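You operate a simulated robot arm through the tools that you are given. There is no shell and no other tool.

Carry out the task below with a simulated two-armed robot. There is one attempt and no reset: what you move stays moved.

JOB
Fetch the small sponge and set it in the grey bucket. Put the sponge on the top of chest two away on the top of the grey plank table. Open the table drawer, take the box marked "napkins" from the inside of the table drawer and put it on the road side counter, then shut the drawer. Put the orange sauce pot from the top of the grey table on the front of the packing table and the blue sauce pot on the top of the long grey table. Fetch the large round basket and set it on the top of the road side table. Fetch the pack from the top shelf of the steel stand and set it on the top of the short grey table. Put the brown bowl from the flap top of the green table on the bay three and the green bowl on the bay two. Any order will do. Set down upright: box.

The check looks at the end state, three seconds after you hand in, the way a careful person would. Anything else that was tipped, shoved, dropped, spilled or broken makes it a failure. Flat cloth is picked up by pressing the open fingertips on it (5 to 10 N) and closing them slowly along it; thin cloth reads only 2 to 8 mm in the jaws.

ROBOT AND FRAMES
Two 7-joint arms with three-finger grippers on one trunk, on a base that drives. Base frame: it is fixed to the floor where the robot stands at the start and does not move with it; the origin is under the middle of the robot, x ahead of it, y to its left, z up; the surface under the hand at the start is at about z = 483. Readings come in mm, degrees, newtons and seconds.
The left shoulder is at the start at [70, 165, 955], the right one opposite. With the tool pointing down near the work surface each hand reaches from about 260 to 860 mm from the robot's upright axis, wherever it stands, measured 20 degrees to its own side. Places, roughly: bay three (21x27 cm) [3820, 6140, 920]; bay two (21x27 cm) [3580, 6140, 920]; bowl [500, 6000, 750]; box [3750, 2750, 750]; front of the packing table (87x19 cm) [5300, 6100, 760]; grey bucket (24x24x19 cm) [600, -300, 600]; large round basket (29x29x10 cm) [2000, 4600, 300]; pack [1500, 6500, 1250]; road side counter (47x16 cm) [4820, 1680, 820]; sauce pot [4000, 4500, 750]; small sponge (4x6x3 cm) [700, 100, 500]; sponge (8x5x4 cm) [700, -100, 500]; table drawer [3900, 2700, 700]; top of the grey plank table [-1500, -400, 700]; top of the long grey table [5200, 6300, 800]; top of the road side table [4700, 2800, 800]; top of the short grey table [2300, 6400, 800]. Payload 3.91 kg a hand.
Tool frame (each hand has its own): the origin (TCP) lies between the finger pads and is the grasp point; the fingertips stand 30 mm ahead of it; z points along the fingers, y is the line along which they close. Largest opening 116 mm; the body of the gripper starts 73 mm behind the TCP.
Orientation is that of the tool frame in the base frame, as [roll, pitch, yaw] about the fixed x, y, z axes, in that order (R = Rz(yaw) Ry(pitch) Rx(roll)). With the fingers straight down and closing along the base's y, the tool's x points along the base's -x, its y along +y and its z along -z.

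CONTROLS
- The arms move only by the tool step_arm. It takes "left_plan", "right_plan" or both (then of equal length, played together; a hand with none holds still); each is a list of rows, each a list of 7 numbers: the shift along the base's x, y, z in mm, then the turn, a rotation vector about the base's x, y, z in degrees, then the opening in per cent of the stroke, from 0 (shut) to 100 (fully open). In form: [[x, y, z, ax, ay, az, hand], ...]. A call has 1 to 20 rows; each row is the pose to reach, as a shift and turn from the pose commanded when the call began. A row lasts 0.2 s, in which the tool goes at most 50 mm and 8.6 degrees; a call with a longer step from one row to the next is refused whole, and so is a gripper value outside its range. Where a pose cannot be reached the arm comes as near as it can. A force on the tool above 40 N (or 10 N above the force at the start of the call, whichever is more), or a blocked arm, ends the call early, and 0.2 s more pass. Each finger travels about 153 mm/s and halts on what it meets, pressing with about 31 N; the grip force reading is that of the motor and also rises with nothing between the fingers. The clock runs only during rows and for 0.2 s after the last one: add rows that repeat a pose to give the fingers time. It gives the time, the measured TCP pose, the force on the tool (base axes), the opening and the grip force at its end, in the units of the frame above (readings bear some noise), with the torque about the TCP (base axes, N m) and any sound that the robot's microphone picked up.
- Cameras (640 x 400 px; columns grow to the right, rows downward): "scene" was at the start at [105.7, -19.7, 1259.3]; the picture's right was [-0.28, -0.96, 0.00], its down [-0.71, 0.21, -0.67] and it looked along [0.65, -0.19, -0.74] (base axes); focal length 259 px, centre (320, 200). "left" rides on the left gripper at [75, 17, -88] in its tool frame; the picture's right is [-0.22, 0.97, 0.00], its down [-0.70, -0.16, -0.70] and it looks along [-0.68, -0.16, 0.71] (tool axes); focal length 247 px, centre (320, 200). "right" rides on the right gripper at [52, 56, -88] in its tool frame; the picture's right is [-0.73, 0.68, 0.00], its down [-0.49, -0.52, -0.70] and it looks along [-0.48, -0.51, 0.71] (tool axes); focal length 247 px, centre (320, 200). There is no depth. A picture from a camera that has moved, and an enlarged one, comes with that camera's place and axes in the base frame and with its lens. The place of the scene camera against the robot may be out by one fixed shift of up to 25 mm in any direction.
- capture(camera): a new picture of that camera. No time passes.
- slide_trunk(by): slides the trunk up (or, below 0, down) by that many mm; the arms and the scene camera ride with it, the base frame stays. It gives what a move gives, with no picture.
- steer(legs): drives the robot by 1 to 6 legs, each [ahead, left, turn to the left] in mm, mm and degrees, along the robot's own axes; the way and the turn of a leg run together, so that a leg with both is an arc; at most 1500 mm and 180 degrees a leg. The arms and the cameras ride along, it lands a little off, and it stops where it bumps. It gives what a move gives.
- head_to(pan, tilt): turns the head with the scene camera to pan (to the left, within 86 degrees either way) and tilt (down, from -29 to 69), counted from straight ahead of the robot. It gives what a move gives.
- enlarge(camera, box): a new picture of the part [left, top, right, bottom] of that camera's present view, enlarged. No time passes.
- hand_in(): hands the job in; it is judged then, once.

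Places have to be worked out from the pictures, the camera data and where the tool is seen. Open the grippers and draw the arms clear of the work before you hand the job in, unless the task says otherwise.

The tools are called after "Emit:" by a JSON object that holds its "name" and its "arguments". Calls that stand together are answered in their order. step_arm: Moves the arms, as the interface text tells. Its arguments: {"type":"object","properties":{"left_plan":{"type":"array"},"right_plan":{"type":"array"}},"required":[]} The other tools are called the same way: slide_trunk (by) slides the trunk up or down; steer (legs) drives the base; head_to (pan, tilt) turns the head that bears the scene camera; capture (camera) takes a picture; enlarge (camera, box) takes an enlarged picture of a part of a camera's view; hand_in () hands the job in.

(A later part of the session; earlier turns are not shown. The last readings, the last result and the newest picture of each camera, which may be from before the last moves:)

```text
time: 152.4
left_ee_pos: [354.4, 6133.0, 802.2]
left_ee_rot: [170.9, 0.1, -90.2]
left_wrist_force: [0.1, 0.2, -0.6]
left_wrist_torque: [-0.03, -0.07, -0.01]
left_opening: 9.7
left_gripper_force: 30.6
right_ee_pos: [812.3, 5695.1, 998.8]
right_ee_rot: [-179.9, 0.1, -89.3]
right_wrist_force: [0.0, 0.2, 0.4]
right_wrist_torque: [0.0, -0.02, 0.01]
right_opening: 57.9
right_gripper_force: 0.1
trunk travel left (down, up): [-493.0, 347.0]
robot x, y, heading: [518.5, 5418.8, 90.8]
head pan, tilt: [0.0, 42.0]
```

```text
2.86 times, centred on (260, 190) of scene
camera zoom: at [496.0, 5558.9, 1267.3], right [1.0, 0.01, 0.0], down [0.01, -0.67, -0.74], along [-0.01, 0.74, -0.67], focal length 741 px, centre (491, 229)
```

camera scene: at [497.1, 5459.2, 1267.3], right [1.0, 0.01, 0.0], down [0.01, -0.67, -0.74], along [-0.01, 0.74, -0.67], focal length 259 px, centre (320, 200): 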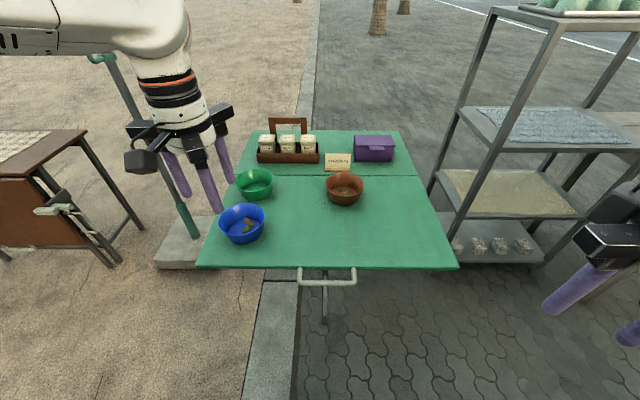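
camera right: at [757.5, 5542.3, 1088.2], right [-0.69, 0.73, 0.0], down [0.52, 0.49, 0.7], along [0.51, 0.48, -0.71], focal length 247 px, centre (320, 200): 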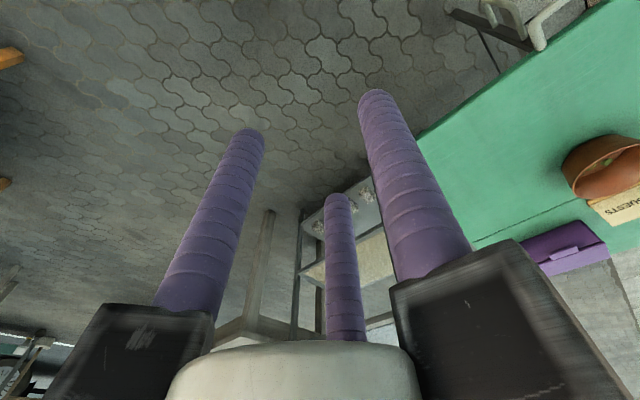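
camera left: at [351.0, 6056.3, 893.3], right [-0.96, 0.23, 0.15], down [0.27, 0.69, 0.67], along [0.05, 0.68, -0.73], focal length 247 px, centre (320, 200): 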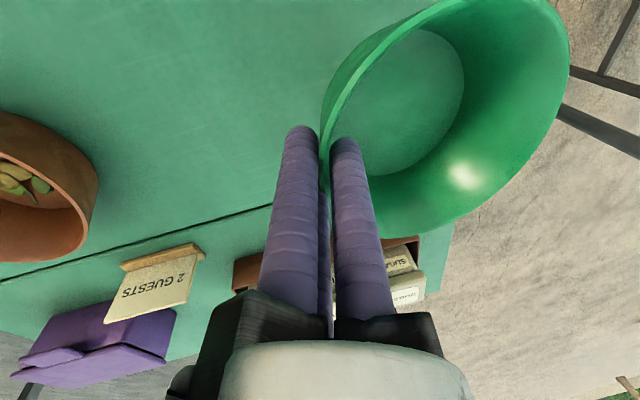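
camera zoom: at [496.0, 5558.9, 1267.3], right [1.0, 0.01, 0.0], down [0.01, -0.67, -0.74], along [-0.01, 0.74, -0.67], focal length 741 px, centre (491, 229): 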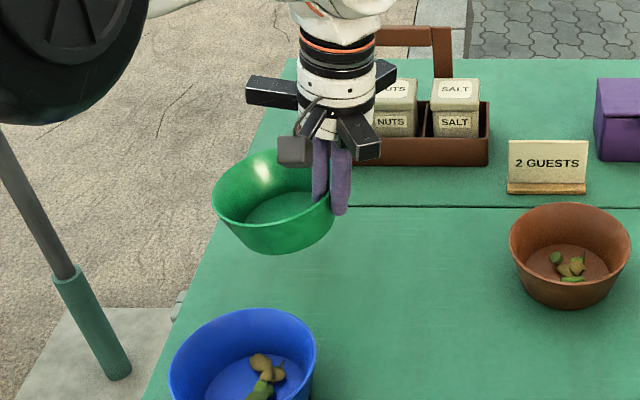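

The green bowl lifted level. Now the left hand rises and draws back, while the right hand goes over the brown bowl's right rim with the same 10° lean.

Emit:
{"name": "step_arm", "arguments": {"left_plan": [[0, 0, 30, 0, 0, 0, 0], [0, 0, 60, 0, 0, 0, 0], [0, 0, 90, 0, 0, 0, 0], [-5, -30, 110, 0, 0, 0, 0], [-10, -60, 120, 0, 0, 0, 0], [-15, -90, 120, 0, 0, 0, 0], [-20, -120, 120, 0, 0, 0, 0], [-20, -150, 120, 0, 0, 0, 0], [-20, -170, 120, 0, 0, 0, 0], [-20, -170, 120, 0, 0, 0, 0], [-20, -170, 120, 0, 0, 0, 0], [-20, -170, 120, 0, 0, 0, 0]], "right_plan": [[0, 0, 0, 0, 0, 0, 55], [-10, 40, -5, 0, 3, 0, 55], [-20, 80, -15, 0, 6, 0, 55], [-35, 120, -30, 0, 10, 0, 55], [-50, 160, -50, 0, 10, 0, 55], [-65, 200, -70, 0, 10, 0, 55], [-80, 240, -90, 0, 10, 0, 55], [-95, 280, -110, 0, 10, 0, 55], [-110, 320, -130, 0, 10, 0, 55], [-125, 360, -150, 0, 10, 0, 55], [-143, 400, -165, 0, 10, 0, 55], [-145, 425, -165, 0, 10, 0, 55]]}}

Emit:
{"name": "capture", "arguments": {"camera": "right"}}

Emit:
{"name": "capture", "arguments": {"camera": "scene"}}

```text
time: 155.0
left_ee_pos: [335.7, 5962.6, 921.2]
left_ee_rot: [170.8, 0.0, -90.2]
left_wrist_force: [-0.8, -0.1, -2.0]
left_wrist_torque: [-0.03, -0.07, 0.01]
left_opening: 9.8
left_gripper_force: 31.2
right_ee_pos: [666.1, 6120.2, 833.7]
right_ee_rot: [170.0, 0.2, -89.3]
right_wrist_force: [0.8, 0.3, -0.3]
right_wrist_torque: [0.01, 0.02, 0.01]
right_opening: 64.0
right_gripper_force: 0.0
trunk travel left (down, up): [-493.0, 347.0]
robot x, y, heading: [516.1, 5419.1, 90.7]
head pan, tilt: [0.0, 42.0]
```

```text
taken
camera right: at [626.0, 6067.6, 931.7], right [-0.68, 0.72, 0.12], down [0.63, 0.49, 0.6], along [0.37, 0.48, -0.79], focal length 247 px, centre (320, 200)
```

right: 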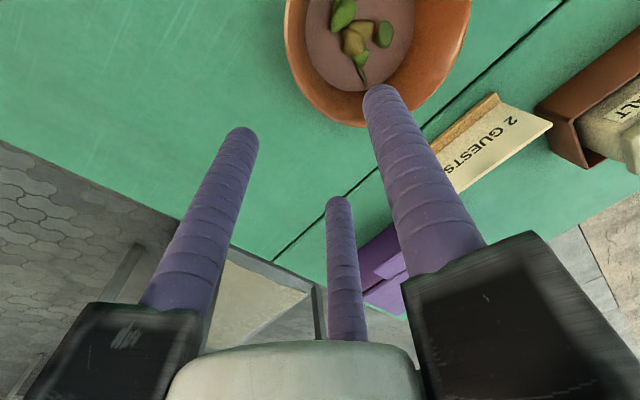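

```text
taken
camera scene: at [496.1, 5558.9, 1267.3], right [1.0, 0.01, 0.0], down [0.01, -0.67, -0.74], along [-0.01, 0.74, -0.67], focal length 259 px, centre (320, 200)
```

scene: 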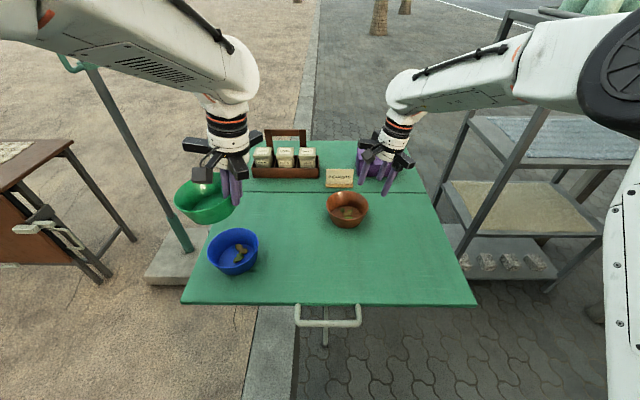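

The brown rim is confirmed: centre [592, 6120], radius ≈61. I descend to TCP [653, 6120, 738] and close slowly.

Emit:
{"name": "step_arm", "arguments": {"right_plan": [[-4, 0, -30, 0, 0, 0, 55], [-8, 0, -60, 0, 0, 0, 55], [-13, 0, -95, 0, 0, 0, 55], [-13, 0, -95, 0, 0, 0, 55], [-13, 0, -95, 0, 0, 0, 42], [-13, 0, -95, 0, 0, 0, 30], [-13, 0, -95, 0, 0, 0, 20], [-13, 0, -95, 0, 0, 0, 12], [-13, 0, -95, 0, 0, 0, 6], [-13, 0, -95, 0, 0, 0, 0], [-13, 0, -95, 0, 0, 0, 0], [-13, 0, -95, 0, 0, 0, 0]]}}

Emit:
{"name": "capture", "arguments": {"camera": "right"}}

Emit:
{"name": "capture", "arguments": {"camera": "scene"}}

```text
time: 157.6
left_ee_pos: [335.4, 5961.2, 922.8]
left_ee_rot: [170.8, 0.1, -90.3]
left_wrist_force: [-0.4, 0.5, -0.7]
left_wrist_torque: [-0.01, -0.09, 0.0]
left_opening: 10.0
left_gripper_force: 31.0
right_ee_pos: [651.1, 6118.1, 741.4]
right_ee_rot: [169.9, 0.2, -89.4]
right_wrist_force: [-1.8, 0.1, 5.3]
right_wrist_torque: [-0.22, 0.68, -0.14]
right_opening: 11.1
right_gripper_force: 30.8
trunk travel left (down, up): [-493.0, 347.0]
robot x, y, heading: [518.1, 5421.9, 90.6]
head pan, tilt: [0.0, 42.0]
```

```text
taken
camera right: at [612.3, 6065.2, 837.9], right [-0.68, 0.72, 0.12], down [0.63, 0.49, 0.6], along [0.38, 0.48, -0.79], focal length 247 px, centre (320, 200)
```

right: 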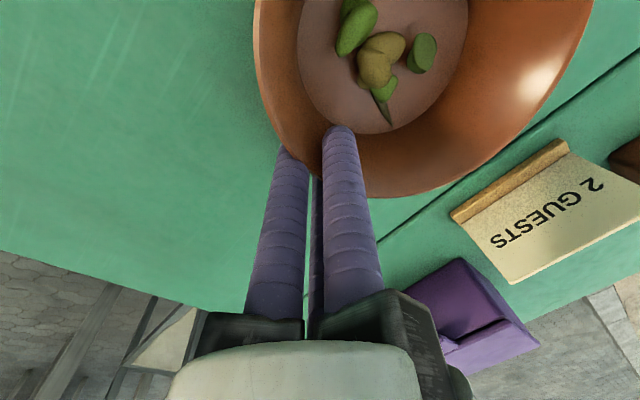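

```text
taken
camera scene: at [495.6, 5558.1, 1267.4], right [1.0, 0.01, 0.0], down [0.01, -0.67, -0.74], along [-0.01, 0.74, -0.67], focal length 259 px, centre (320, 200)
```

scene: 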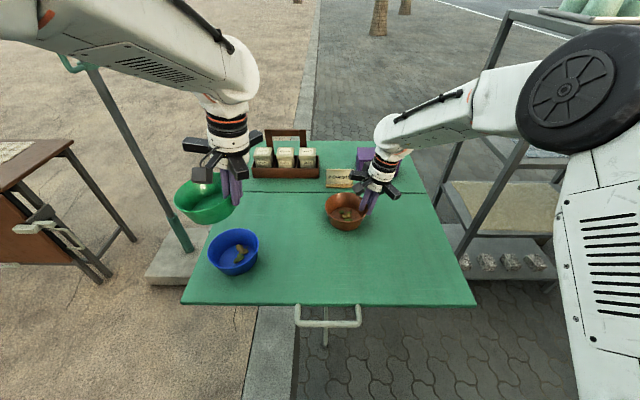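

Both bowls are pinched at about 11 mm. I lift the brown bowl 70 mm and check it stays level.

Emit:
{"name": "step_arm", "arguments": {"right_plan": [[0, 0, 10, 0, 0, 0, 0], [0, 0, 25, 0, 0, 0, 0], [0, 0, 45, 0, 0, 0, 0], [0, 0, 70, 0, 0, 0, 0], [0, 0, 70, 0, 0, 0, 0]]}}

Emit:
{"name": "capture", "arguments": {"camera": "right"}}

Emit:
{"name": "enlarge", "arguments": {"camera": "scene", "box": [280, 100, 480, 260]}}

```text
time: 158.8
left_ee_pos: [335.0, 5961.4, 922.3]
left_ee_rot: [170.9, 0.0, -90.3]
left_wrist_force: [-0.3, 1.1, -0.6]
left_wrist_torque: [-0.05, -0.04, -0.01]
left_opening: 9.6
left_gripper_force: 30.9
right_ee_pos: [654.6, 6120.0, 809.6]
right_ee_rot: [169.9, 0.1, -89.3]
right_wrist_force: [0.4, 1.0, -1.1]
right_wrist_torque: [0.05, -0.11, 0.01]
right_opening: 10.0
right_gripper_force: 31.5
trunk travel left (down, up): [-493.0, 347.0]
robot x, y, heading: [515.4, 5421.4, 90.6]
head pan, tilt: [0.0, 42.0]
```

```text
taken
camera right: at [614.0, 6066.2, 905.9], right [-0.68, 0.72, 0.12], down [0.63, 0.49, 0.6], along [0.38, 0.48, -0.79], focal length 247 px, centre (320, 200)
```

right: 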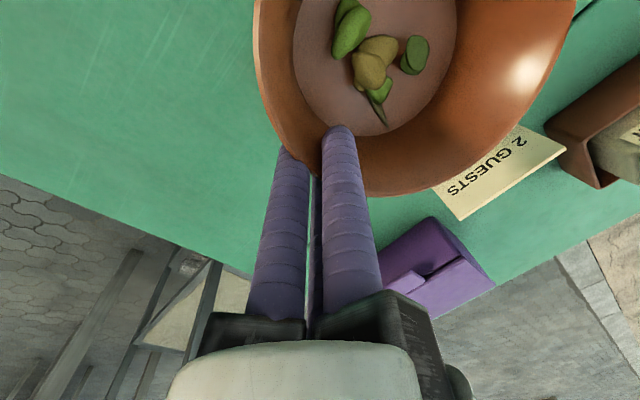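

```text
2.50 times, centred on (380, 180) of scene
camera zoom: at [496.1, 5559.2, 1267.2], right [1.0, 0.01, 0.0], down [0.01, -0.67, -0.74], along [-0.01, 0.74, -0.67], focal length 648 px, centre (170, 250)
```

zoom: 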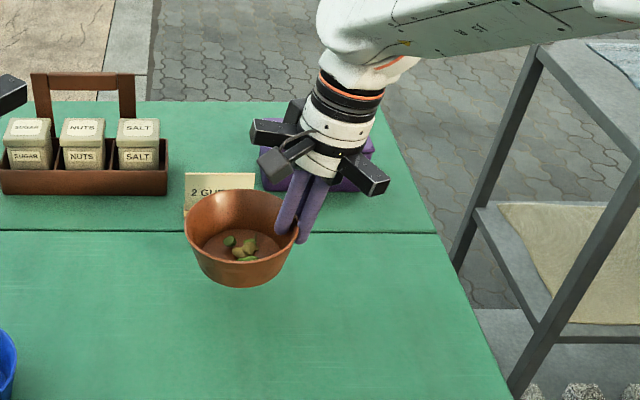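

The brown bowl lifted level with its scraps inside. I raise and draw the right hand back beside the left, then back off and drive sideways to the right past the steel stand.

Emit:
{"name": "step_arm", "arguments": {"right_plan": [[0, 0, 30, 0, 0, 0, 0], [0, 0, 60, 0, 0, 0, 0], [0, -10, 90, 0, 0, 0, 0], [0, -40, 110, 0, 0, 0, 0], [0, -70, 115, 0, 0, 0, 0], [0, -100, 115, 0, 0, 0, 0], [0, -130, 115, 0, 0, 0, 0], [0, -160, 115, 0, 0, 0, 0], [0, -160, 115, 0, 0, 0, 0]]}}

Emit:
{"name": "steer", "arguments": {"legs": [[-100, 0, 0], [0, -1000, 0]]}}

Emit:
{"name": "head_to", "arguments": {"pan": -60, "tilt": 25}}

Emit:
{"name": "capture", "arguments": {"camera": "scene"}}

Emit:
{"name": "head_to", "arguments": {"pan": 0, "tilt": 20}}

Emit:
{"name": "capture", "arguments": {"camera": "scene"}}

```text
time: 160.8
left_ee_pos: [334.4, 5963.1, 921.2]
left_ee_rot: [170.9, 0.0, -90.3]
left_wrist_force: [-0.2, 0.4, -1.2]
left_wrist_torque: [-0.01, -0.08, 0.03]
left_opening: 9.9
left_gripper_force: 31.3
right_ee_pos: [654.4, 5959.4, 924.4]
right_ee_rot: [170.0, 0.0, -89.3]
right_wrist_force: [0.8, -0.7, -0.2]
right_wrist_torque: [-0.02, -0.06, -0.02]
right_opening: 9.9
right_gripper_force: 30.8
trunk travel left (down, up): [-493.0, 347.0]
robot x, y, heading: [520.2, 5424.5, 90.6]
head pan, tilt: [0.0, 42.0]
```

```text
time: 166.8
left_ee_pos: [1365.0, 5872.4, 922.9]
left_ee_rot: [170.9, 0.0, -90.8]
left_wrist_force: [1.0, -0.6, -0.7]
left_wrist_torque: [-0.03, -0.06, 0.01]
left_opening: 9.8
left_gripper_force: 30.9
right_ee_pos: [1684.5, 5866.2, 925.7]
right_ee_rot: [170.0, 0.2, -89.6]
right_wrist_force: [0.2, 0.2, -1.2]
right_wrist_torque: [0.0, -0.06, 0.01]
right_opening: 9.7
right_gripper_force: 31.1
trunk travel left (down, up): [-493.0, 347.0]
robot x, y, heading: [1541.6, 5329.0, 90.1]
head pan, tilt: [0.0, 42.0]
```

```text
time: 168.1
left_ee_pos: [1364.0, 5871.9, 922.4]
left_ee_rot: [170.9, 0.1, -90.7]
left_wrist_force: [-1.0, 0.2, -0.4]
left_wrist_torque: [0.04, -0.09, 0.0]
left_opening: 9.8
left_gripper_force: 31.4
right_ee_pos: [1682.2, 5867.8, 926.1]
right_ee_rot: [170.0, 0.1, -89.7]
right_wrist_force: [0.4, 0.5, -0.8]
right_wrist_torque: [0.02, -0.08, 0.03]
right_opening: 9.9
right_gripper_force: 31.2
trunk travel left (down, up): [-493.0, 347.0]
robot x, y, heading: [1540.9, 5331.5, 90.2]
head pan, tilt: [-60.0, 25.0]
```

```text
taken
camera scene: at [1603.3, 5430.2, 1293.6], right [0.5, -0.86, 0.0], down [-0.37, -0.21, -0.91], along [0.78, 0.46, -0.42], focal length 259 px, centre (320, 200)
```

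scene: 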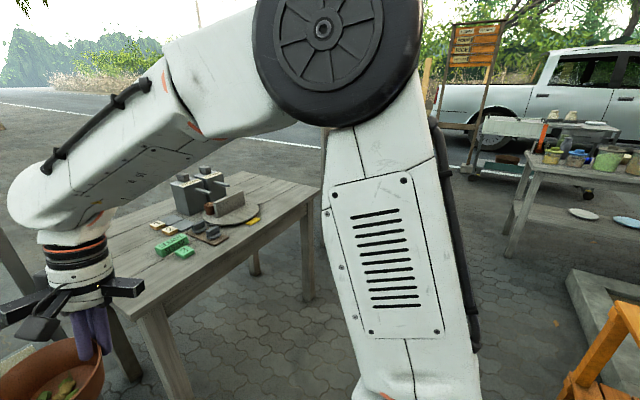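

```text
time: 169.4
left_ee_pos: [1365.3, 5872.9, 923.0]
left_ee_rot: [170.9, 0.1, -90.7]
left_wrist_force: [-0.1, 0.1, -1.8]
left_wrist_torque: [0.0, -0.09, -0.03]
left_opening: 9.9
left_gripper_force: 29.9
right_ee_pos: [1684.4, 5866.9, 925.7]
right_ee_rot: [170.0, 0.1, -89.7]
right_wrist_force: [1.1, 1.1, -1.3]
right_wrist_torque: [0.01, -0.1, 0.04]
right_opening: 9.6
right_gripper_force: 30.6
trunk travel left (down, up): [-493.0, 347.0]
robot x, y, heading: [1546.8, 5329.2, 89.9]
head pan, tilt: [0.0, 20.0]
```

```text
taken
camera scene: at [1523.4, 5476.9, 1301.7], right [1.0, 0.0, 0.0], down [0.0, -0.34, -0.94], along [0.0, 0.94, -0.34], focal length 259 px, centre (320, 200)
```

scene: 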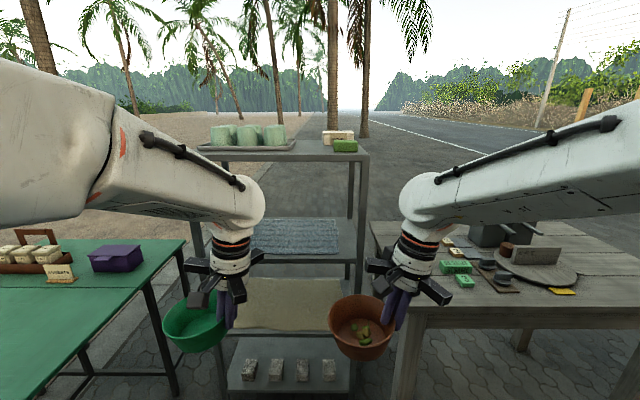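

I'm passing the steel stand; I take a closer look at its top shelf for the later pack job.

Emit:
{"name": "enlarge", "arguments": {"camera": "scene", "box": [190, 110, 370, 180]}}

Emit:
{"name": "enlarge", "arguments": {"camera": "scene", "box": [420, 200, 640, 310]}}

```text
3.56 times, centred on (280, 145) of scene
camera zoom: at [1523.4, 5476.9, 1301.7], right [1.0, 0.0, 0.0], down [0.0, -0.34, -0.94], along [0.0, 0.94, -0.34], focal length 922 px, centre (462, 396)
```

zoom: 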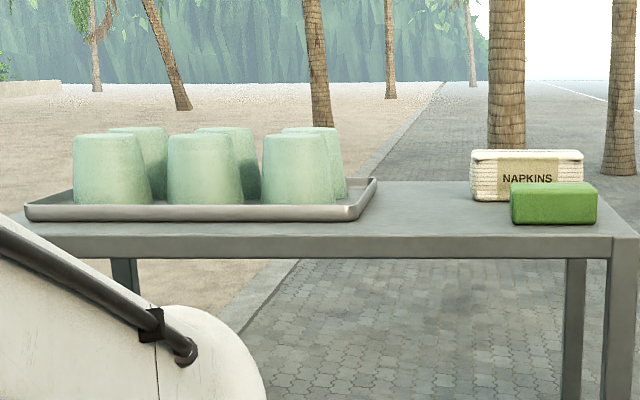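

```text
2.91 times, centred on (530, 255) of scene
camera zoom: at [1523.4, 5476.9, 1301.7], right [1.0, 0.0, 0.0], down [0.0, -0.34, -0.94], along [0.0, 0.94, -0.34], focal length 754 px, centre (-291, 40)
```

zoom: 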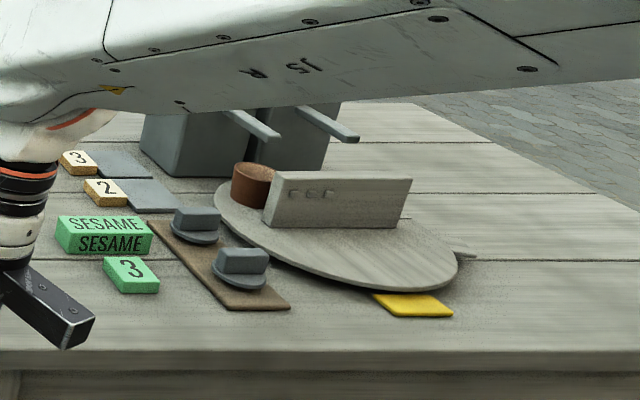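

The top shelf holds a cup tray, a woven "NAPKINS" box and a plain green pack. I'll handle that later; now I go 1000 mm further right and look for the bays.

Emit:
{"name": "steer", "arguments": {"legs": [[0, -1000, 0]]}}

Emit:
{"name": "head_to", "arguments": {"pan": -35, "tilt": 20}}

Emit:
{"name": "capture", "arguments": {"camera": "scene"}}

Emit:
{"name": "head_to", "arguments": {"pan": -85, "tilt": 25}}

Emit:
{"name": "capture", "arguments": {"camera": "scene"}}

```text
time: 174.6
left_ee_pos: [2353.1, 5884.4, 921.8]
left_ee_rot: [170.9, 0.0, -89.2]
left_wrist_force: [0.6, 0.6, -0.9]
left_wrist_torque: [-0.02, -0.05, -0.01]
left_opening: 10.0
left_gripper_force: 31.3
right_ee_pos: [2674.1, 5887.0, 925.7]
right_ee_rot: [170.0, 0.2, -88.2]
right_wrist_force: [-0.8, 0.2, -0.4]
right_wrist_torque: [0.0, -0.05, 0.02]
right_opening: 9.9
right_gripper_force: 31.0
trunk travel left (down, up): [-493.0, 347.0]
robot x, y, heading: [2546.6, 5348.5, 91.7]
head pan, tilt: [0.0, 20.0]
```

```text
time: 175.6
left_ee_pos: [2354.2, 5884.0, 922.2]
left_ee_rot: [170.8, 0.0, -89.2]
left_wrist_force: [0.9, -0.9, -1.3]
left_wrist_torque: [0.0, -0.04, 0.01]
left_opening: 10.2
left_gripper_force: 31.1
right_ee_pos: [2672.6, 5886.0, 925.2]
right_ee_rot: [170.0, 0.2, -88.2]
right_wrist_force: [1.1, -0.3, -1.8]
right_wrist_torque: [-0.03, -0.05, 0.02]
right_opening: 9.9
right_gripper_force: 30.9
trunk travel left (down, up): [-493.0, 347.0]
robot x, y, heading: [2547.5, 5343.6, 91.8]
head pan, tilt: [-35.0, 20.0]
```

```text
taken
camera scene: at [2576.1, 5478.3, 1301.7], right [0.84, -0.55, 0.0], down [-0.19, -0.29, -0.94], along [0.52, 0.79, -0.34], focal length 259 px, centre (320, 200)
```

scene: 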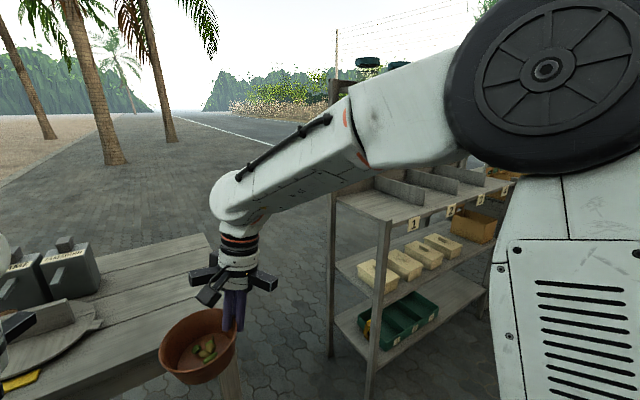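

```text
time: 176.8
left_ee_pos: [2353.5, 5883.9, 922.2]
left_ee_rot: [170.8, 0.0, -89.2]
left_wrist_force: [-0.3, -0.5, -1.6]
left_wrist_torque: [0.0, -0.08, 0.01]
left_opening: 9.7
left_gripper_force: 31.2
right_ee_pos: [2672.7, 5886.6, 925.5]
right_ee_rot: [170.0, 0.2, -88.2]
right_wrist_force: [0.4, -0.1, -1.7]
right_wrist_torque: [0.04, -0.05, -0.01]
right_opening: 9.8
right_gripper_force: 30.8
trunk travel left (down, up): [-493.0, 347.0]
robot x, y, heading: [2545.8, 5347.7, 91.7]
head pan, tilt: [-85.0, 25.0]
```

```text
taken
camera scene: at [2616.5, 5411.2, 1293.6], right [0.12, -0.99, 0.0], down [-0.42, -0.05, -0.91], along [0.9, 0.11, -0.42], focal length 259 px, centre (320, 200)
```

scene: 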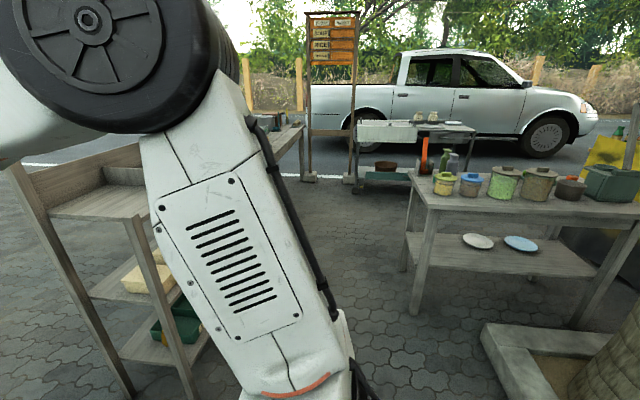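

The bays shelf stands to the right with numbered bays on top, bay 2 for the green (left hand) and bay 3 for the brown bowl (right hand). I back off 150 mm, straighten, and drive 1150 mm right.

Emit:
{"name": "steer", "arguments": {"legs": [[-150, 0, 0], [0, 0, -1.7], [0, -1150, 0]]}}

Emit:
{"name": "head_to", "arguments": {"pan": 0, "tilt": 30}}

Emit:
{"name": "capture", "arguments": {"camera": "scene"}}

```text
time: 178.3
left_ee_pos: [2358.2, 5739.5, 921.6]
left_ee_rot: [170.9, 0.0, -89.4]
left_wrist_force: [0.4, 0.5, -1.8]
left_wrist_torque: [-0.02, -0.07, 0.0]
left_opening: 9.9
left_gripper_force: 30.4
right_ee_pos: [2679.2, 5740.6, 926.4]
right_ee_rot: [170.0, 0.2, -88.4]
right_wrist_force: [0.1, -0.7, -1.8]
right_wrist_torque: [0.02, -0.06, 0.0]
right_opening: 9.8
right_gripper_force: 31.2
trunk travel left (down, up): [-493.0, 347.0]
robot x, y, heading: [2552.3, 5201.9, 91.5]
head pan, tilt: [-85.0, 25.0]
stopped in leg 1: the robot was blocked; the commanded pose is now the measured one
```

```text
time: 179.9
left_ee_pos: [2358.0, 5739.4, 922.4]
left_ee_rot: [170.8, 0.2, -89.3]
left_wrist_force: [0.3, -0.4, -1.2]
left_wrist_torque: [-0.04, -0.08, 0.0]
left_opening: 9.9
left_gripper_force: 31.4
right_ee_pos: [2679.5, 5741.1, 926.2]
right_ee_rot: [170.0, 0.1, -88.3]
right_wrist_force: [0.9, -0.2, -1.3]
right_wrist_torque: [-0.02, -0.05, -0.05]
right_opening: 10.0
right_gripper_force: 31.1
trunk travel left (down, up): [-493.0, 347.0]
robot x, y, heading: [2555.0, 5203.0, 91.7]
head pan, tilt: [0.0, 30.0]
```

```text
taken
camera scene: at [2526.9, 5346.1, 1285.6], right [1.0, 0.03, 0.0], down [0.01, -0.5, -0.87], along [-0.02, 0.87, -0.5], focal length 259 px, centre (320, 200)
```

scene: 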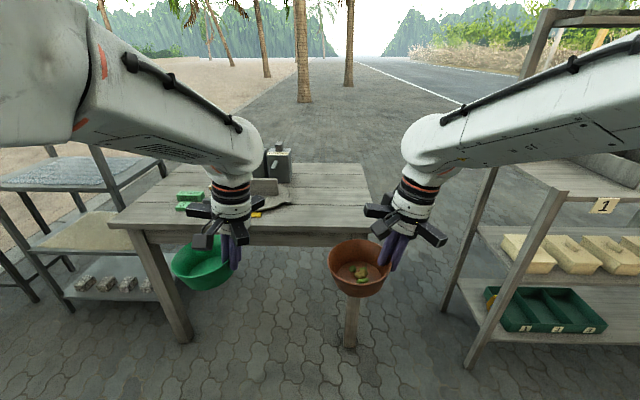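

Backing up was blocked at y≈5202, with something behind me. I ease forward 60 mm and look left-rear and right-rear to see what it is.

Emit:
{"name": "steer", "arguments": {"legs": [[60, 0, -1.7]]}}

Emit:
{"name": "head_to", "arguments": {"pan": 86, "tilt": 35}}

Emit:
{"name": "capture", "arguments": {"camera": "scene"}}

Emit:
{"name": "head_to", "arguments": {"pan": -86, "tilt": 45}}

Emit:
{"name": "capture", "arguments": {"camera": "scene"}}

```text
time: 180.9
left_ee_pos: [2375.1, 5805.5, 921.6]
left_ee_rot: [171.0, 0.0, -91.0]
left_wrist_force: [0.5, 0.1, -1.7]
left_wrist_torque: [-0.06, -0.07, 0.02]
left_opening: 9.9
left_gripper_force: 30.7
right_ee_pos: [2693.5, 5797.4, 925.2]
right_ee_rot: [170.0, 0.1, -90.1]
right_wrist_force: [0.1, 1.3, -1.7]
right_wrist_torque: [-0.02, -0.09, -0.04]
right_opening: 9.7
right_gripper_force: 31.1
trunk travel left (down, up): [-493.0, 347.0]
robot x, y, heading: [2549.1, 5263.3, 89.9]
head pan, tilt: [0.0, 30.0]
```

```text
time: 182.5
left_ee_pos: [2374.3, 5804.0, 923.2]
left_ee_rot: [170.9, 0.1, -91.0]
left_wrist_force: [-0.8, 0.3, -0.7]
left_wrist_torque: [-0.03, -0.04, 0.02]
left_opening: 9.9
left_gripper_force: 30.8
right_ee_pos: [2693.3, 5796.4, 925.5]
right_ee_rot: [170.1, 0.2, -90.1]
right_wrist_force: [-0.2, -0.7, -1.3]
right_wrist_torque: [-0.02, -0.07, 0.01]
right_opening: 10.0
right_gripper_force: 31.0
trunk travel left (down, up): [-493.0, 347.0]
robot x, y, heading: [2550.9, 5260.3, 89.9]
head pan, tilt: [85.9, 35.0]
```

```text
taken
camera scene: at [2442.2, 5321.1, 1277.8], right [0.07, 1.0, 0.0], down [0.57, -0.04, -0.82], along [-0.82, 0.06, -0.57], focal length 259 px, centre (320, 200)
```

scene: 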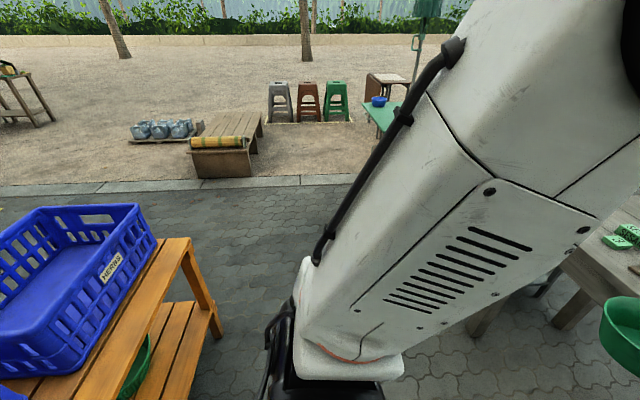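

```text
time: 185.1
left_ee_pos: [2373.8, 5804.0, 922.2]
left_ee_rot: [171.0, 0.1, -91.0]
left_wrist_force: [-0.1, 0.2, -1.4]
left_wrist_torque: [0.0, -0.03, 0.02]
left_opening: 9.9
left_gripper_force: 30.8
right_ee_pos: [2693.3, 5796.0, 927.2]
right_ee_rot: [170.0, 0.2, -90.0]
right_wrist_force: [0.8, 0.3, -1.2]
right_wrist_torque: [0.0, -0.1, 0.0]
right_opening: 10.1
right_gripper_force: 30.8
trunk travel left (down, up): [-493.0, 347.0]
robot x, y, heading: [2550.3, 5260.1, 89.9]
head pan, tilt: [-85.9, 45.0]
```

```text
taken
camera scene: at [2611.2, 5320.3, 1263.0], right [0.07, -1.0, 0.0], down [-0.71, -0.05, -0.71], along [0.71, 0.05, -0.71], focal length 259 px, centre (320, 200)
```

scene: 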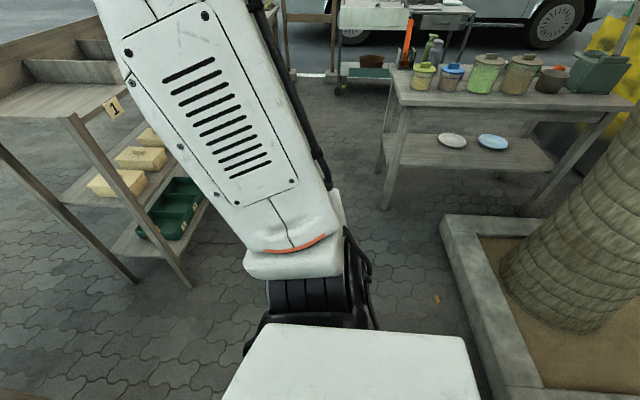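

The rear contact was the orange rack's side, which looks undisturbed. The grey pots table corner is near [3730, 5070], so I must keep y≥5470 there. I raise the trunk 170 mm so the bowls clear the shelf, then drive right and diagonally to [3700, 5480].

Emit:
{"name": "slide_trunk", "arguments": {"by": 170}}

Emit:
{"name": "steer", "arguments": {"legs": [[30, -600, 0]]}}

Emit:
{"name": "head_to", "arguments": {"pan": -30, "tilt": 35}}

Emit:
{"name": "capture", "arguments": {"camera": "scene"}}

Emit:
{"name": "head_to", "arguments": {"pan": -86, "tilt": 45}}

Emit:
{"name": "capture", "arguments": {"camera": "scene"}}

```text
time: 187.0
left_ee_pos: [2372.6, 5803.5, 1091.9]
left_ee_rot: [171.0, -0.1, -91.0]
left_wrist_force: [0.0, -0.2, -0.3]
left_wrist_torque: [0.0, -0.08, -0.03]
left_opening: 9.9
left_gripper_force: 31.1
right_ee_pos: [2694.5, 5795.7, 1095.8]
right_ee_rot: [170.0, 0.1, -89.9]
right_wrist_force: [0.9, -0.3, -0.9]
right_wrist_torque: [0.01, -0.06, 0.0]
right_opening: 9.9
right_gripper_force: 30.5
trunk travel left (down, up): [-663.0, 177.0]
robot x, y, heading: [2549.5, 5262.0, 89.9]
head pan, tilt: [-85.9, 45.0]
```

```text
time: 190.4
left_ee_pos: [2974.0, 5831.9, 1092.7]
left_ee_rot: [170.9, 0.1, -91.3]
left_wrist_force: [0.2, -0.5, -1.3]
left_wrist_torque: [-0.02, -0.09, 0.01]
left_opening: 9.9
left_gripper_force: 30.7
right_ee_pos: [3294.3, 5822.9, 1096.7]
right_ee_rot: [170.1, 0.1, -90.3]
right_wrist_force: [-0.4, 0.4, -1.2]
right_wrist_torque: [0.0, -0.06, -0.01]
right_opening: 9.8
right_gripper_force: 31.3
trunk travel left (down, up): [-663.0, 177.0]
robot x, y, heading: [3150.6, 5289.3, 89.3]
head pan, tilt: [-85.9, 45.0]
```

```text
time: 191.6
left_ee_pos: [2974.8, 5831.5, 1092.5]
left_ee_rot: [171.0, 0.0, -91.3]
left_wrist_force: [-0.3, 0.2, -2.0]
left_wrist_torque: [0.0, -0.07, 0.01]
left_opening: 9.9
left_gripper_force: 30.9
right_ee_pos: [3294.3, 5823.2, 1094.6]
right_ee_rot: [170.0, 0.3, -90.2]
right_wrist_force: [-0.7, -1.0, -1.9]
right_wrist_torque: [0.0, -0.09, 0.01]
right_opening: 9.7
right_gripper_force: 31.1
trunk travel left (down, up): [-663.0, 177.0]
robot x, y, heading: [3144.4, 5288.0, 89.3]
head pan, tilt: [-30.0, 35.0]
```

```text
taken
camera scene: at [3173.3, 5418.2, 1447.8], right [0.86, -0.51, 0.0], down [-0.29, -0.49, -0.82], along [0.41, 0.71, -0.57], focal length 259 px, centre (320, 200)
```

scene: 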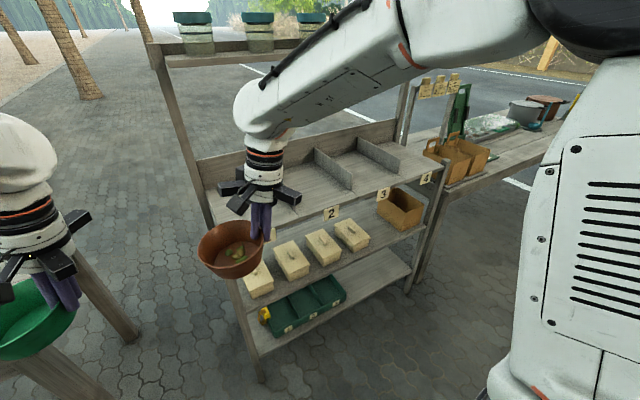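

```text
time: 192.9
left_ee_pos: [2974.5, 5833.3, 1092.5]
left_ee_rot: [170.9, 0.1, -91.1]
left_wrist_force: [0.1, 0.1, -1.3]
left_wrist_torque: [0.02, -0.05, -0.01]
left_opening: 9.8
left_gripper_force: 31.3
right_ee_pos: [3294.2, 5823.5, 1095.8]
right_ee_rot: [170.0, 0.2, -90.3]
right_wrist_force: [0.2, 0.6, -1.0]
right_wrist_torque: [0.0, -0.07, -0.02]
right_opening: 10.0
right_gripper_force: 30.7
trunk travel left (down, up): [-663.0, 177.0]
robot x, y, heading: [3150.2, 5288.1, 89.5]
head pan, tilt: [-85.9, 45.0]
```

```text
taken
camera scene: at [3209.7, 5347.5, 1433.0], right [0.06, -1.0, 0.0], down [-0.71, -0.05, -0.71], along [0.71, 0.05, -0.71], focal length 259 px, centre (320, 200)
```

scene: 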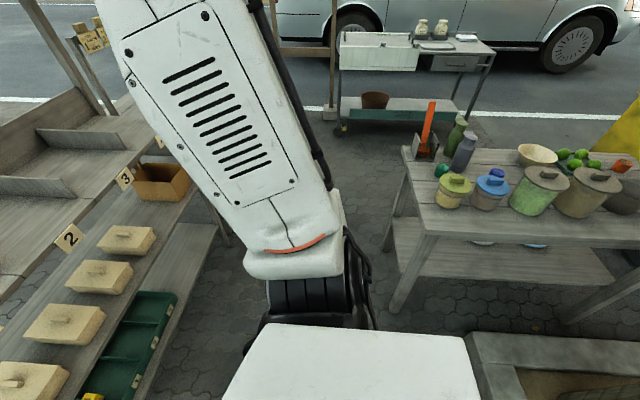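

Labels 2, 3 and 4 sit at x≈3579, 3807 and 4043 on the shelf edge at y≈6000. The bowls hang at about z≈1033, above the dividers. I drive diagonally to about [3700, 5480].

Emit:
{"name": "steer", "arguments": {"legs": [[190, -550, 0]]}}

Emit:
{"name": "head_to", "arguments": {"pan": 0, "tilt": 45}}

Emit:
{"name": "capture", "arguments": {"camera": "scene"}}

Emit:
{"name": "capture", "arguments": {"camera": "left"}}

Emit:
{"name": "capture", "arguments": {"camera": "right"}}

```text
time: 196.2
left_ee_pos: [3522.8, 6019.8, 1092.3]
left_ee_rot: [170.9, 0.1, -90.9]
left_wrist_force: [0.1, 0.0, -0.8]
left_wrist_torque: [0.0, -0.06, 0.01]
left_opening: 9.8
left_gripper_force: 31.6
right_ee_pos: [3841.7, 6013.9, 1095.3]
right_ee_rot: [170.1, 0.3, -89.9]
right_wrist_force: [-0.4, -0.7, -1.2]
right_wrist_torque: [0.0, -0.07, -0.02]
right_opening: 9.8
right_gripper_force: 31.0
trunk travel left (down, up): [-663.0, 177.0]
robot x, y, heading: [3699.1, 5477.9, 90.2]
head pan, tilt: [-85.9, 45.0]
```

```text
time: 197.8
left_ee_pos: [3522.7, 6019.3, 1091.8]
left_ee_rot: [171.0, 0.0, -90.9]
left_wrist_force: [0.2, 0.3, -1.4]
left_wrist_torque: [0.0, -0.05, 0.0]
left_opening: 10.1
left_gripper_force: 30.4
right_ee_pos: [3841.6, 6013.0, 1096.4]
right_ee_rot: [170.0, 0.2, -89.7]
right_wrist_force: [-0.3, -0.3, -0.9]
right_wrist_torque: [-0.04, -0.05, 0.04]
right_opening: 9.7
right_gripper_force: 31.4
trunk travel left (down, up): [-663.0, 177.0]
robot x, y, heading: [3702.3, 5479.8, 89.8]
head pan, tilt: [0.0, 45.0]
```

```text
taken
camera scene: at [3680.2, 5612.0, 1433.0], right [1.0, 0.0, 0.0], down [0.0, -0.71, -0.71], along [0.0, 0.71, -0.71], focal length 259 px, centre (320, 200)
```

scene: 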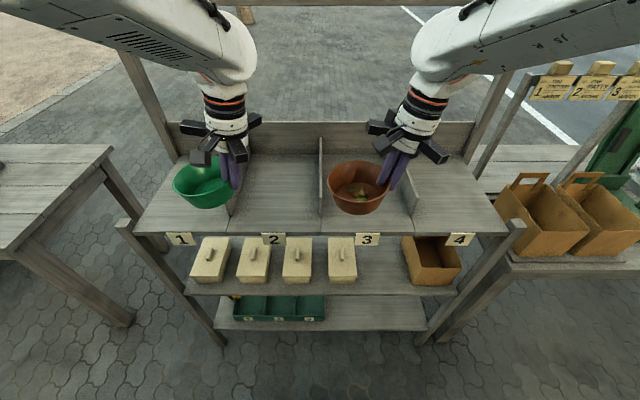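

```text
taken
camera left: at [3518.4, 5943.0, 1183.0], right [-0.96, 0.24, 0.15], down [0.28, 0.69, 0.67], along [0.05, 0.68, -0.73], focal length 247 px, centre (320, 200)
```

left: 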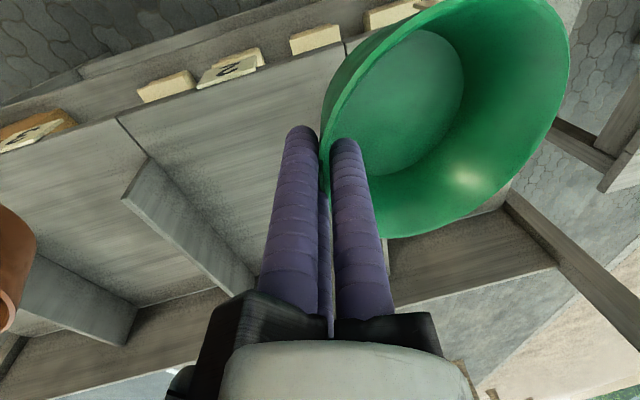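

```text
taken
camera right: at [3801.8, 5960.2, 1192.7], right [-0.67, 0.73, 0.12], down [0.63, 0.49, 0.6], along [0.38, 0.48, -0.79], focal length 247 px, centre (320, 200)
```

right: 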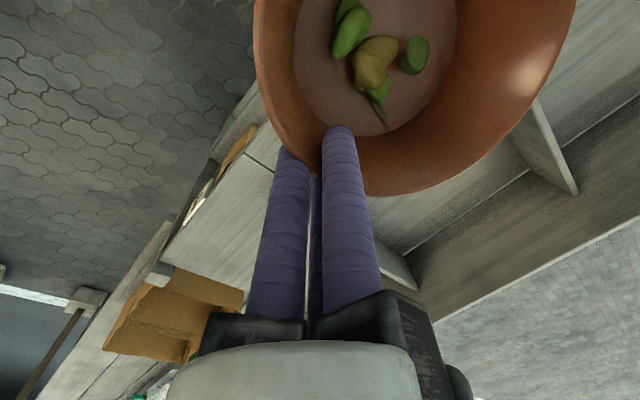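

The bays are clear: bay 2 spans x≈3471–3702 and bay 3 x≈3702–3932, with dividers up to z≈985. I move both bowls over their bays at height (left TCP to [3632, 6140], right to [3868, 6140]), then lower part way.

Emit:
{"name": "step_arm", "arguments": {"left_plan": [[28, 30, 0, 0, 0, 0, 0], [56, 60, 0, 0, 0, 0, 0], [84, 90, 0, 0, 0, 0, 0], [109, 121, 0, 0, 0, 0, 0], [109, 121, -20, 0, 0, 0, 0], [109, 121, -45, 0, 0, 0, 0], [109, 121, -70, 0, 0, 0, 0], [109, 121, -70, 0, 0, 0, 0]], "right_plan": [[7, 32, 0, 0, 0, 0, 0], [14, 64, 0, 0, 0, 0, 0], [20, 96, 0, 0, 0, 0, 0], [26, 127, 0, 0, 0, 0, 0], [26, 127, -20, 0, 0, 0, 0], [26, 127, -45, 0, 0, 0, 0], [26, 127, -70, 0, 0, 0, 0], [26, 127, -70, 0, 0, 0, 0]]}}

Emit:
{"name": "capture", "arguments": {"camera": "scene"}}

Emit:
{"name": "capture", "arguments": {"camera": "left"}}

Emit:
{"name": "capture", "arguments": {"camera": "right"}}

```text
time: 199.6
left_ee_pos: [3632.9, 6139.8, 1023.5]
left_ee_rot: [170.9, 0.4, -90.9]
left_wrist_force: [-0.4, -0.1, -1.3]
left_wrist_torque: [0.0, -0.1, 0.0]
left_opening: 10.0
left_gripper_force: 31.2
right_ee_pos: [3867.5, 6140.3, 1026.7]
right_ee_rot: [170.1, 0.3, -89.8]
right_wrist_force: [0.1, -0.4, -1.7]
right_wrist_torque: [0.07, -0.08, -0.02]
right_opening: 10.0
right_gripper_force: 31.1
trunk travel left (down, up): [-663.0, 177.0]
robot x, y, heading: [3702.7, 5475.2, 90.1]
head pan, tilt: [0.0, 45.0]
```

```text
taken
camera scene: at [3679.7, 5610.5, 1433.2], right [1.0, 0.0, 0.0], down [0.0, -0.71, -0.71], along [0.0, 0.71, -0.71], focal length 259 px, centre (320, 200)
```

scene: 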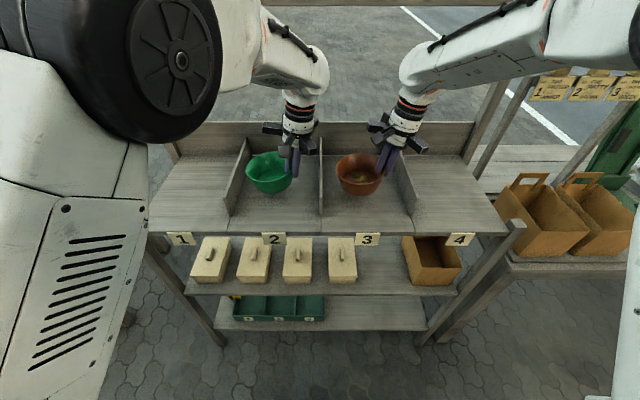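

```text
taken
camera left: at [3628.5, 6063.2, 1113.4], right [-0.96, 0.24, 0.15], down [0.28, 0.69, 0.67], along [0.05, 0.68, -0.73], focal length 247 px, centre (320, 200)
```

left: 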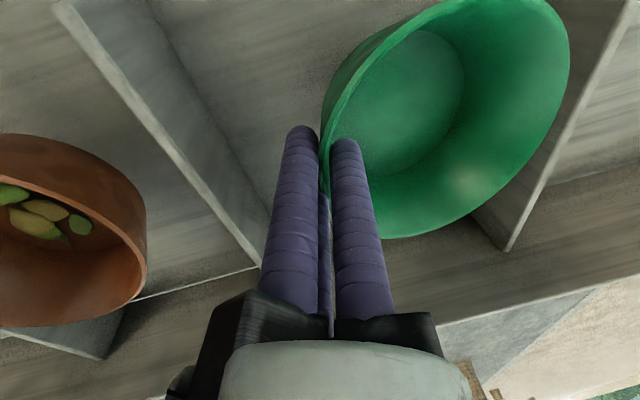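

```text
taken
camera right: at [3826.8, 6087.5, 1123.4], right [-0.67, 0.73, 0.12], down [0.63, 0.49, 0.6], along [0.38, 0.48, -0.79], focal length 247 px, centre (320, 200)
```

right: 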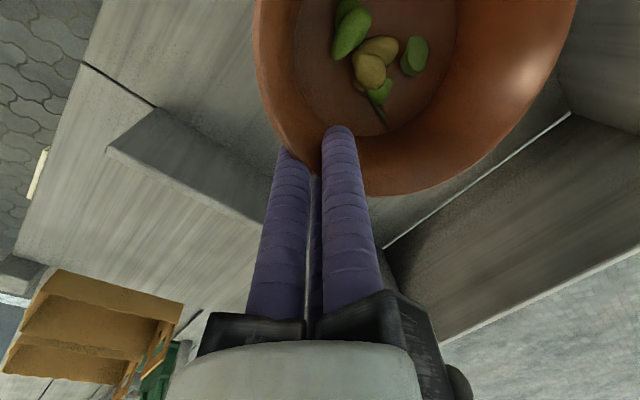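

Both bowls hang well inside their bays. I lower both 32 mm, then feel for the boards in small steps.

Emit:
{"name": "step_arm", "arguments": {"left_plan": [[0, 0, -15, 0, 0, 0, 0], [0, 0, -30, 0, 0, 0, 0], [0, 0, -33, 0, 0, 0, 0], [0, 0, -33, 0, 0, 0, 0]], "right_plan": [[0, 0, -15, 0, 0, 0, 0], [0, 0, -30, 0, 0, 0, 0], [0, 0, -33, 0, 0, 0, 0], [0, 0, -33, 0, 0, 0, 0]]}}

Emit:
{"name": "step_arm", "arguments": {"left_plan": [[0, 0, -4, 0, 0, 0, 0], [0, 0, -7, 0, 0, 0, 0], [0, 0, -7, 0, 0, 0, 0]], "right_plan": [[0, 0, -4, 0, 0, 0, 0], [0, 0, -7, 0, 0, 0, 0], [0, 0, -7, 0, 0, 0, 0]]}}

```text
time: 200.6
left_ee_pos: [3631.6, 6141.2, 988.6]
left_ee_rot: [170.9, -0.1, -90.7]
left_wrist_force: [-0.6, 0.5, -0.8]
left_wrist_torque: [-0.01, -0.09, 0.02]
left_opening: 10.0
left_gripper_force: 31.0
right_ee_pos: [3867.8, 6140.0, 992.9]
right_ee_rot: [170.0, 0.2, -89.8]
right_wrist_force: [0.1, 0.4, -2.2]
right_wrist_torque: [-0.05, -0.1, 0.03]
right_opening: 9.9
right_gripper_force: 30.9
trunk travel left (down, up): [-663.0, 177.0]
robot x, y, heading: [3702.0, 5476.8, 90.1]
head pan, tilt: [0.0, 45.0]
```

```text
time: 201.4
left_ee_pos: [3632.7, 6141.6, 984.6]
left_ee_rot: [170.9, 0.3, -90.9]
left_wrist_force: [2.9, 1.5, 8.8]
left_wrist_torque: [0.04, 0.89, -0.21]
left_opening: 10.2
left_gripper_force: 31.1
right_ee_pos: [3868.7, 6138.8, 987.0]
right_ee_rot: [170.1, 0.4, -89.8]
right_wrist_force: [0.3, 0.8, 2.1]
right_wrist_torque: [-0.04, 0.18, -0.04]
right_opening: 10.0
right_gripper_force: 30.6
trunk travel left (down, up): [-663.0, 177.0]
robot x, y, heading: [3700.9, 5475.7, 90.1]
head pan, tilt: [0.0, 45.0]
```

Both bowls are touching down (left 9 N, right 2 N). I ease the left up 2 mm and the right down 2 mm, then open both gently.

Emit:
{"name": "step_arm", "arguments": {"left_plan": [[0, 0, 2, 0, 0, 0, 0], [0, 0, 2, 0, 0, 0, 12], [0, 0, 2, 0, 0, 0, 20], [0, 0, 2, 0, 0, 0, 30], [0, 0, 2, 0, 0, 0, 38], [0, 0, 2, 0, 0, 0, 38]], "right_plan": [[0, 0, -2, 0, 0, 0, 0], [0, 0, -2, 0, 0, 0, 12], [0, 0, -2, 0, 0, 0, 20], [0, 0, -2, 0, 0, 0, 30], [0, 0, -2, 0, 0, 0, 38], [0, 0, -2, 0, 0, 0, 38]]}}

Emit:
{"name": "capture", "arguments": {"camera": "left"}}

Emit:
{"name": "capture", "arguments": {"camera": "right"}}

Emit:
{"name": "capture", "arguments": {"camera": "scene"}}

```text
time: 202.8
left_ee_pos: [3631.7, 6140.1, 984.5]
left_ee_rot: [170.9, 0.1, -90.8]
left_wrist_force: [0.2, 0.8, -0.8]
left_wrist_torque: [0.03, 0.05, 0.02]
left_opening: 44.0
left_gripper_force: 0.0
right_ee_pos: [3868.7, 6139.9, 984.0]
right_ee_rot: [170.0, 0.1, -89.8]
right_wrist_force: [0.1, 0.4, 0.4]
right_wrist_torque: [-0.03, -0.01, 0.01]
right_opening: 44.2
right_gripper_force: 0.0
trunk travel left (down, up): [-663.0, 177.0]
robot x, y, heading: [3703.1, 5477.7, 90.1]
head pan, tilt: [0.0, 45.0]
```

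```text
taken
camera left: at [3627.5, 6064.6, 1075.2], right [-0.96, 0.24, 0.15], down [0.28, 0.69, 0.67], along [0.05, 0.68, -0.73], focal length 247 px, centre (320, 200)
```

left: 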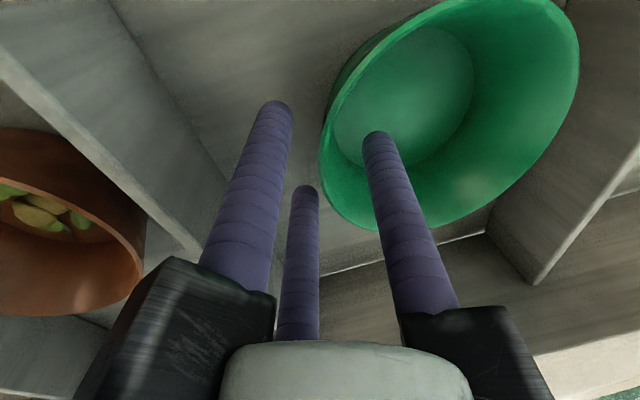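

```text
taken
camera right: at [3827.9, 6087.1, 1081.0], right [-0.67, 0.73, 0.12], down [0.63, 0.49, 0.6], along [0.38, 0.48, -0.79], focal length 247 px, centre (320, 200)
```

right: 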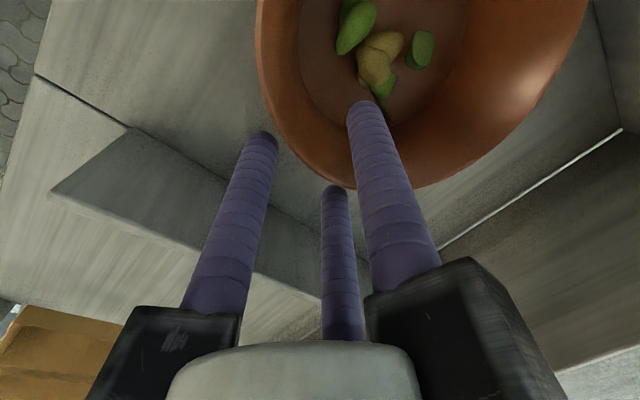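

```text
taken
camera scene: at [3680.2, 5611.9, 1433.0], right [1.0, 0.0, 0.0], down [0.0, -0.71, -0.71], along [0.0, 0.71, -0.71], focal length 259 px, centre (320, 200)
```

scene: 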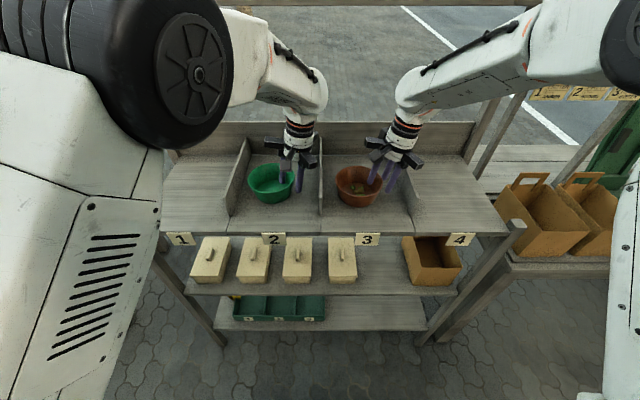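

Both bowls stand in their bays. I withdraw both hands upward along their lean, then back toward me.

Emit:
{"name": "step_arm", "arguments": {"left_plan": [[4, 0, 22, 0, 0, 0, 38], [8, 0, 45, 0, 0, 0, 38], [14, 0, 80, 0, 0, 0, 38], [20, 0, 115, 0, 0, 0, 38], [20, -30, 130, 0, 0, 0, 38], [20, -70, 130, 0, -4, 0, 38], [10, -110, 130, 0, -9, 0, 38], [0, -150, 130, 0, -10, 0, 38], [-10, -190, 130, 0, -10, 0, 38], [-20, -225, 130, 0, -10, 0, 38]], "right_plan": [[4, 0, 22, 0, 0, 0, 38], [8, 0, 45, 0, 0, 0, 38], [14, 0, 80, 0, 0, 0, 38], [20, 0, 115, 0, 0, 0, 38], [20, -30, 130, 0, 0, 0, 38], [20, -70, 130, 0, -4, 0, 38], [20, -110, 130, 0, -9, 0, 38], [20, -150, 130, 0, -10, 0, 38], [20, -190, 130, 0, -10, 0, 38], [20, -225, 130, 0, -10, 0, 38]]}}

Emit:
{"name": "capture", "arguments": {"camera": "scene"}}

```text
time: 205.0
left_ee_pos: [3611.7, 5912.8, 1118.7]
left_ee_rot: [-179.0, 0.5, -90.8]
left_wrist_force: [-0.4, -0.1, 0.6]
left_wrist_torque: [0.07, 0.0, 0.01]
left_opening: 43.9
left_gripper_force: 0.0
right_ee_pos: [3887.2, 5911.0, 1114.2]
right_ee_rot: [-179.8, 0.3, -89.6]
right_wrist_force: [0.2, -0.4, 0.3]
right_wrist_torque: [0.02, 0.0, -0.05]
right_opening: 44.0
right_gripper_force: 0.1
trunk travel left (down, up): [-663.0, 177.0]
robot x, y, heading: [3701.4, 5477.6, 90.0]
head pan, tilt: [0.0, 45.0]
```

```text
taken
camera scene: at [3678.9, 5609.5, 1433.3], right [1.0, 0.0, 0.0], down [0.0, -0.71, -0.71], along [0.0, 0.71, -0.71], focal length 259 px, centre (320, 200)
```

scene: 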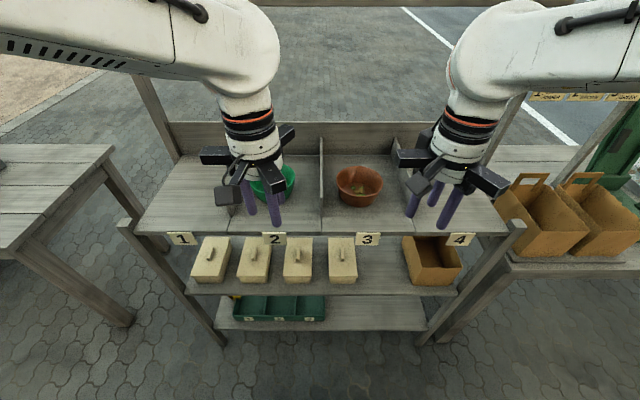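

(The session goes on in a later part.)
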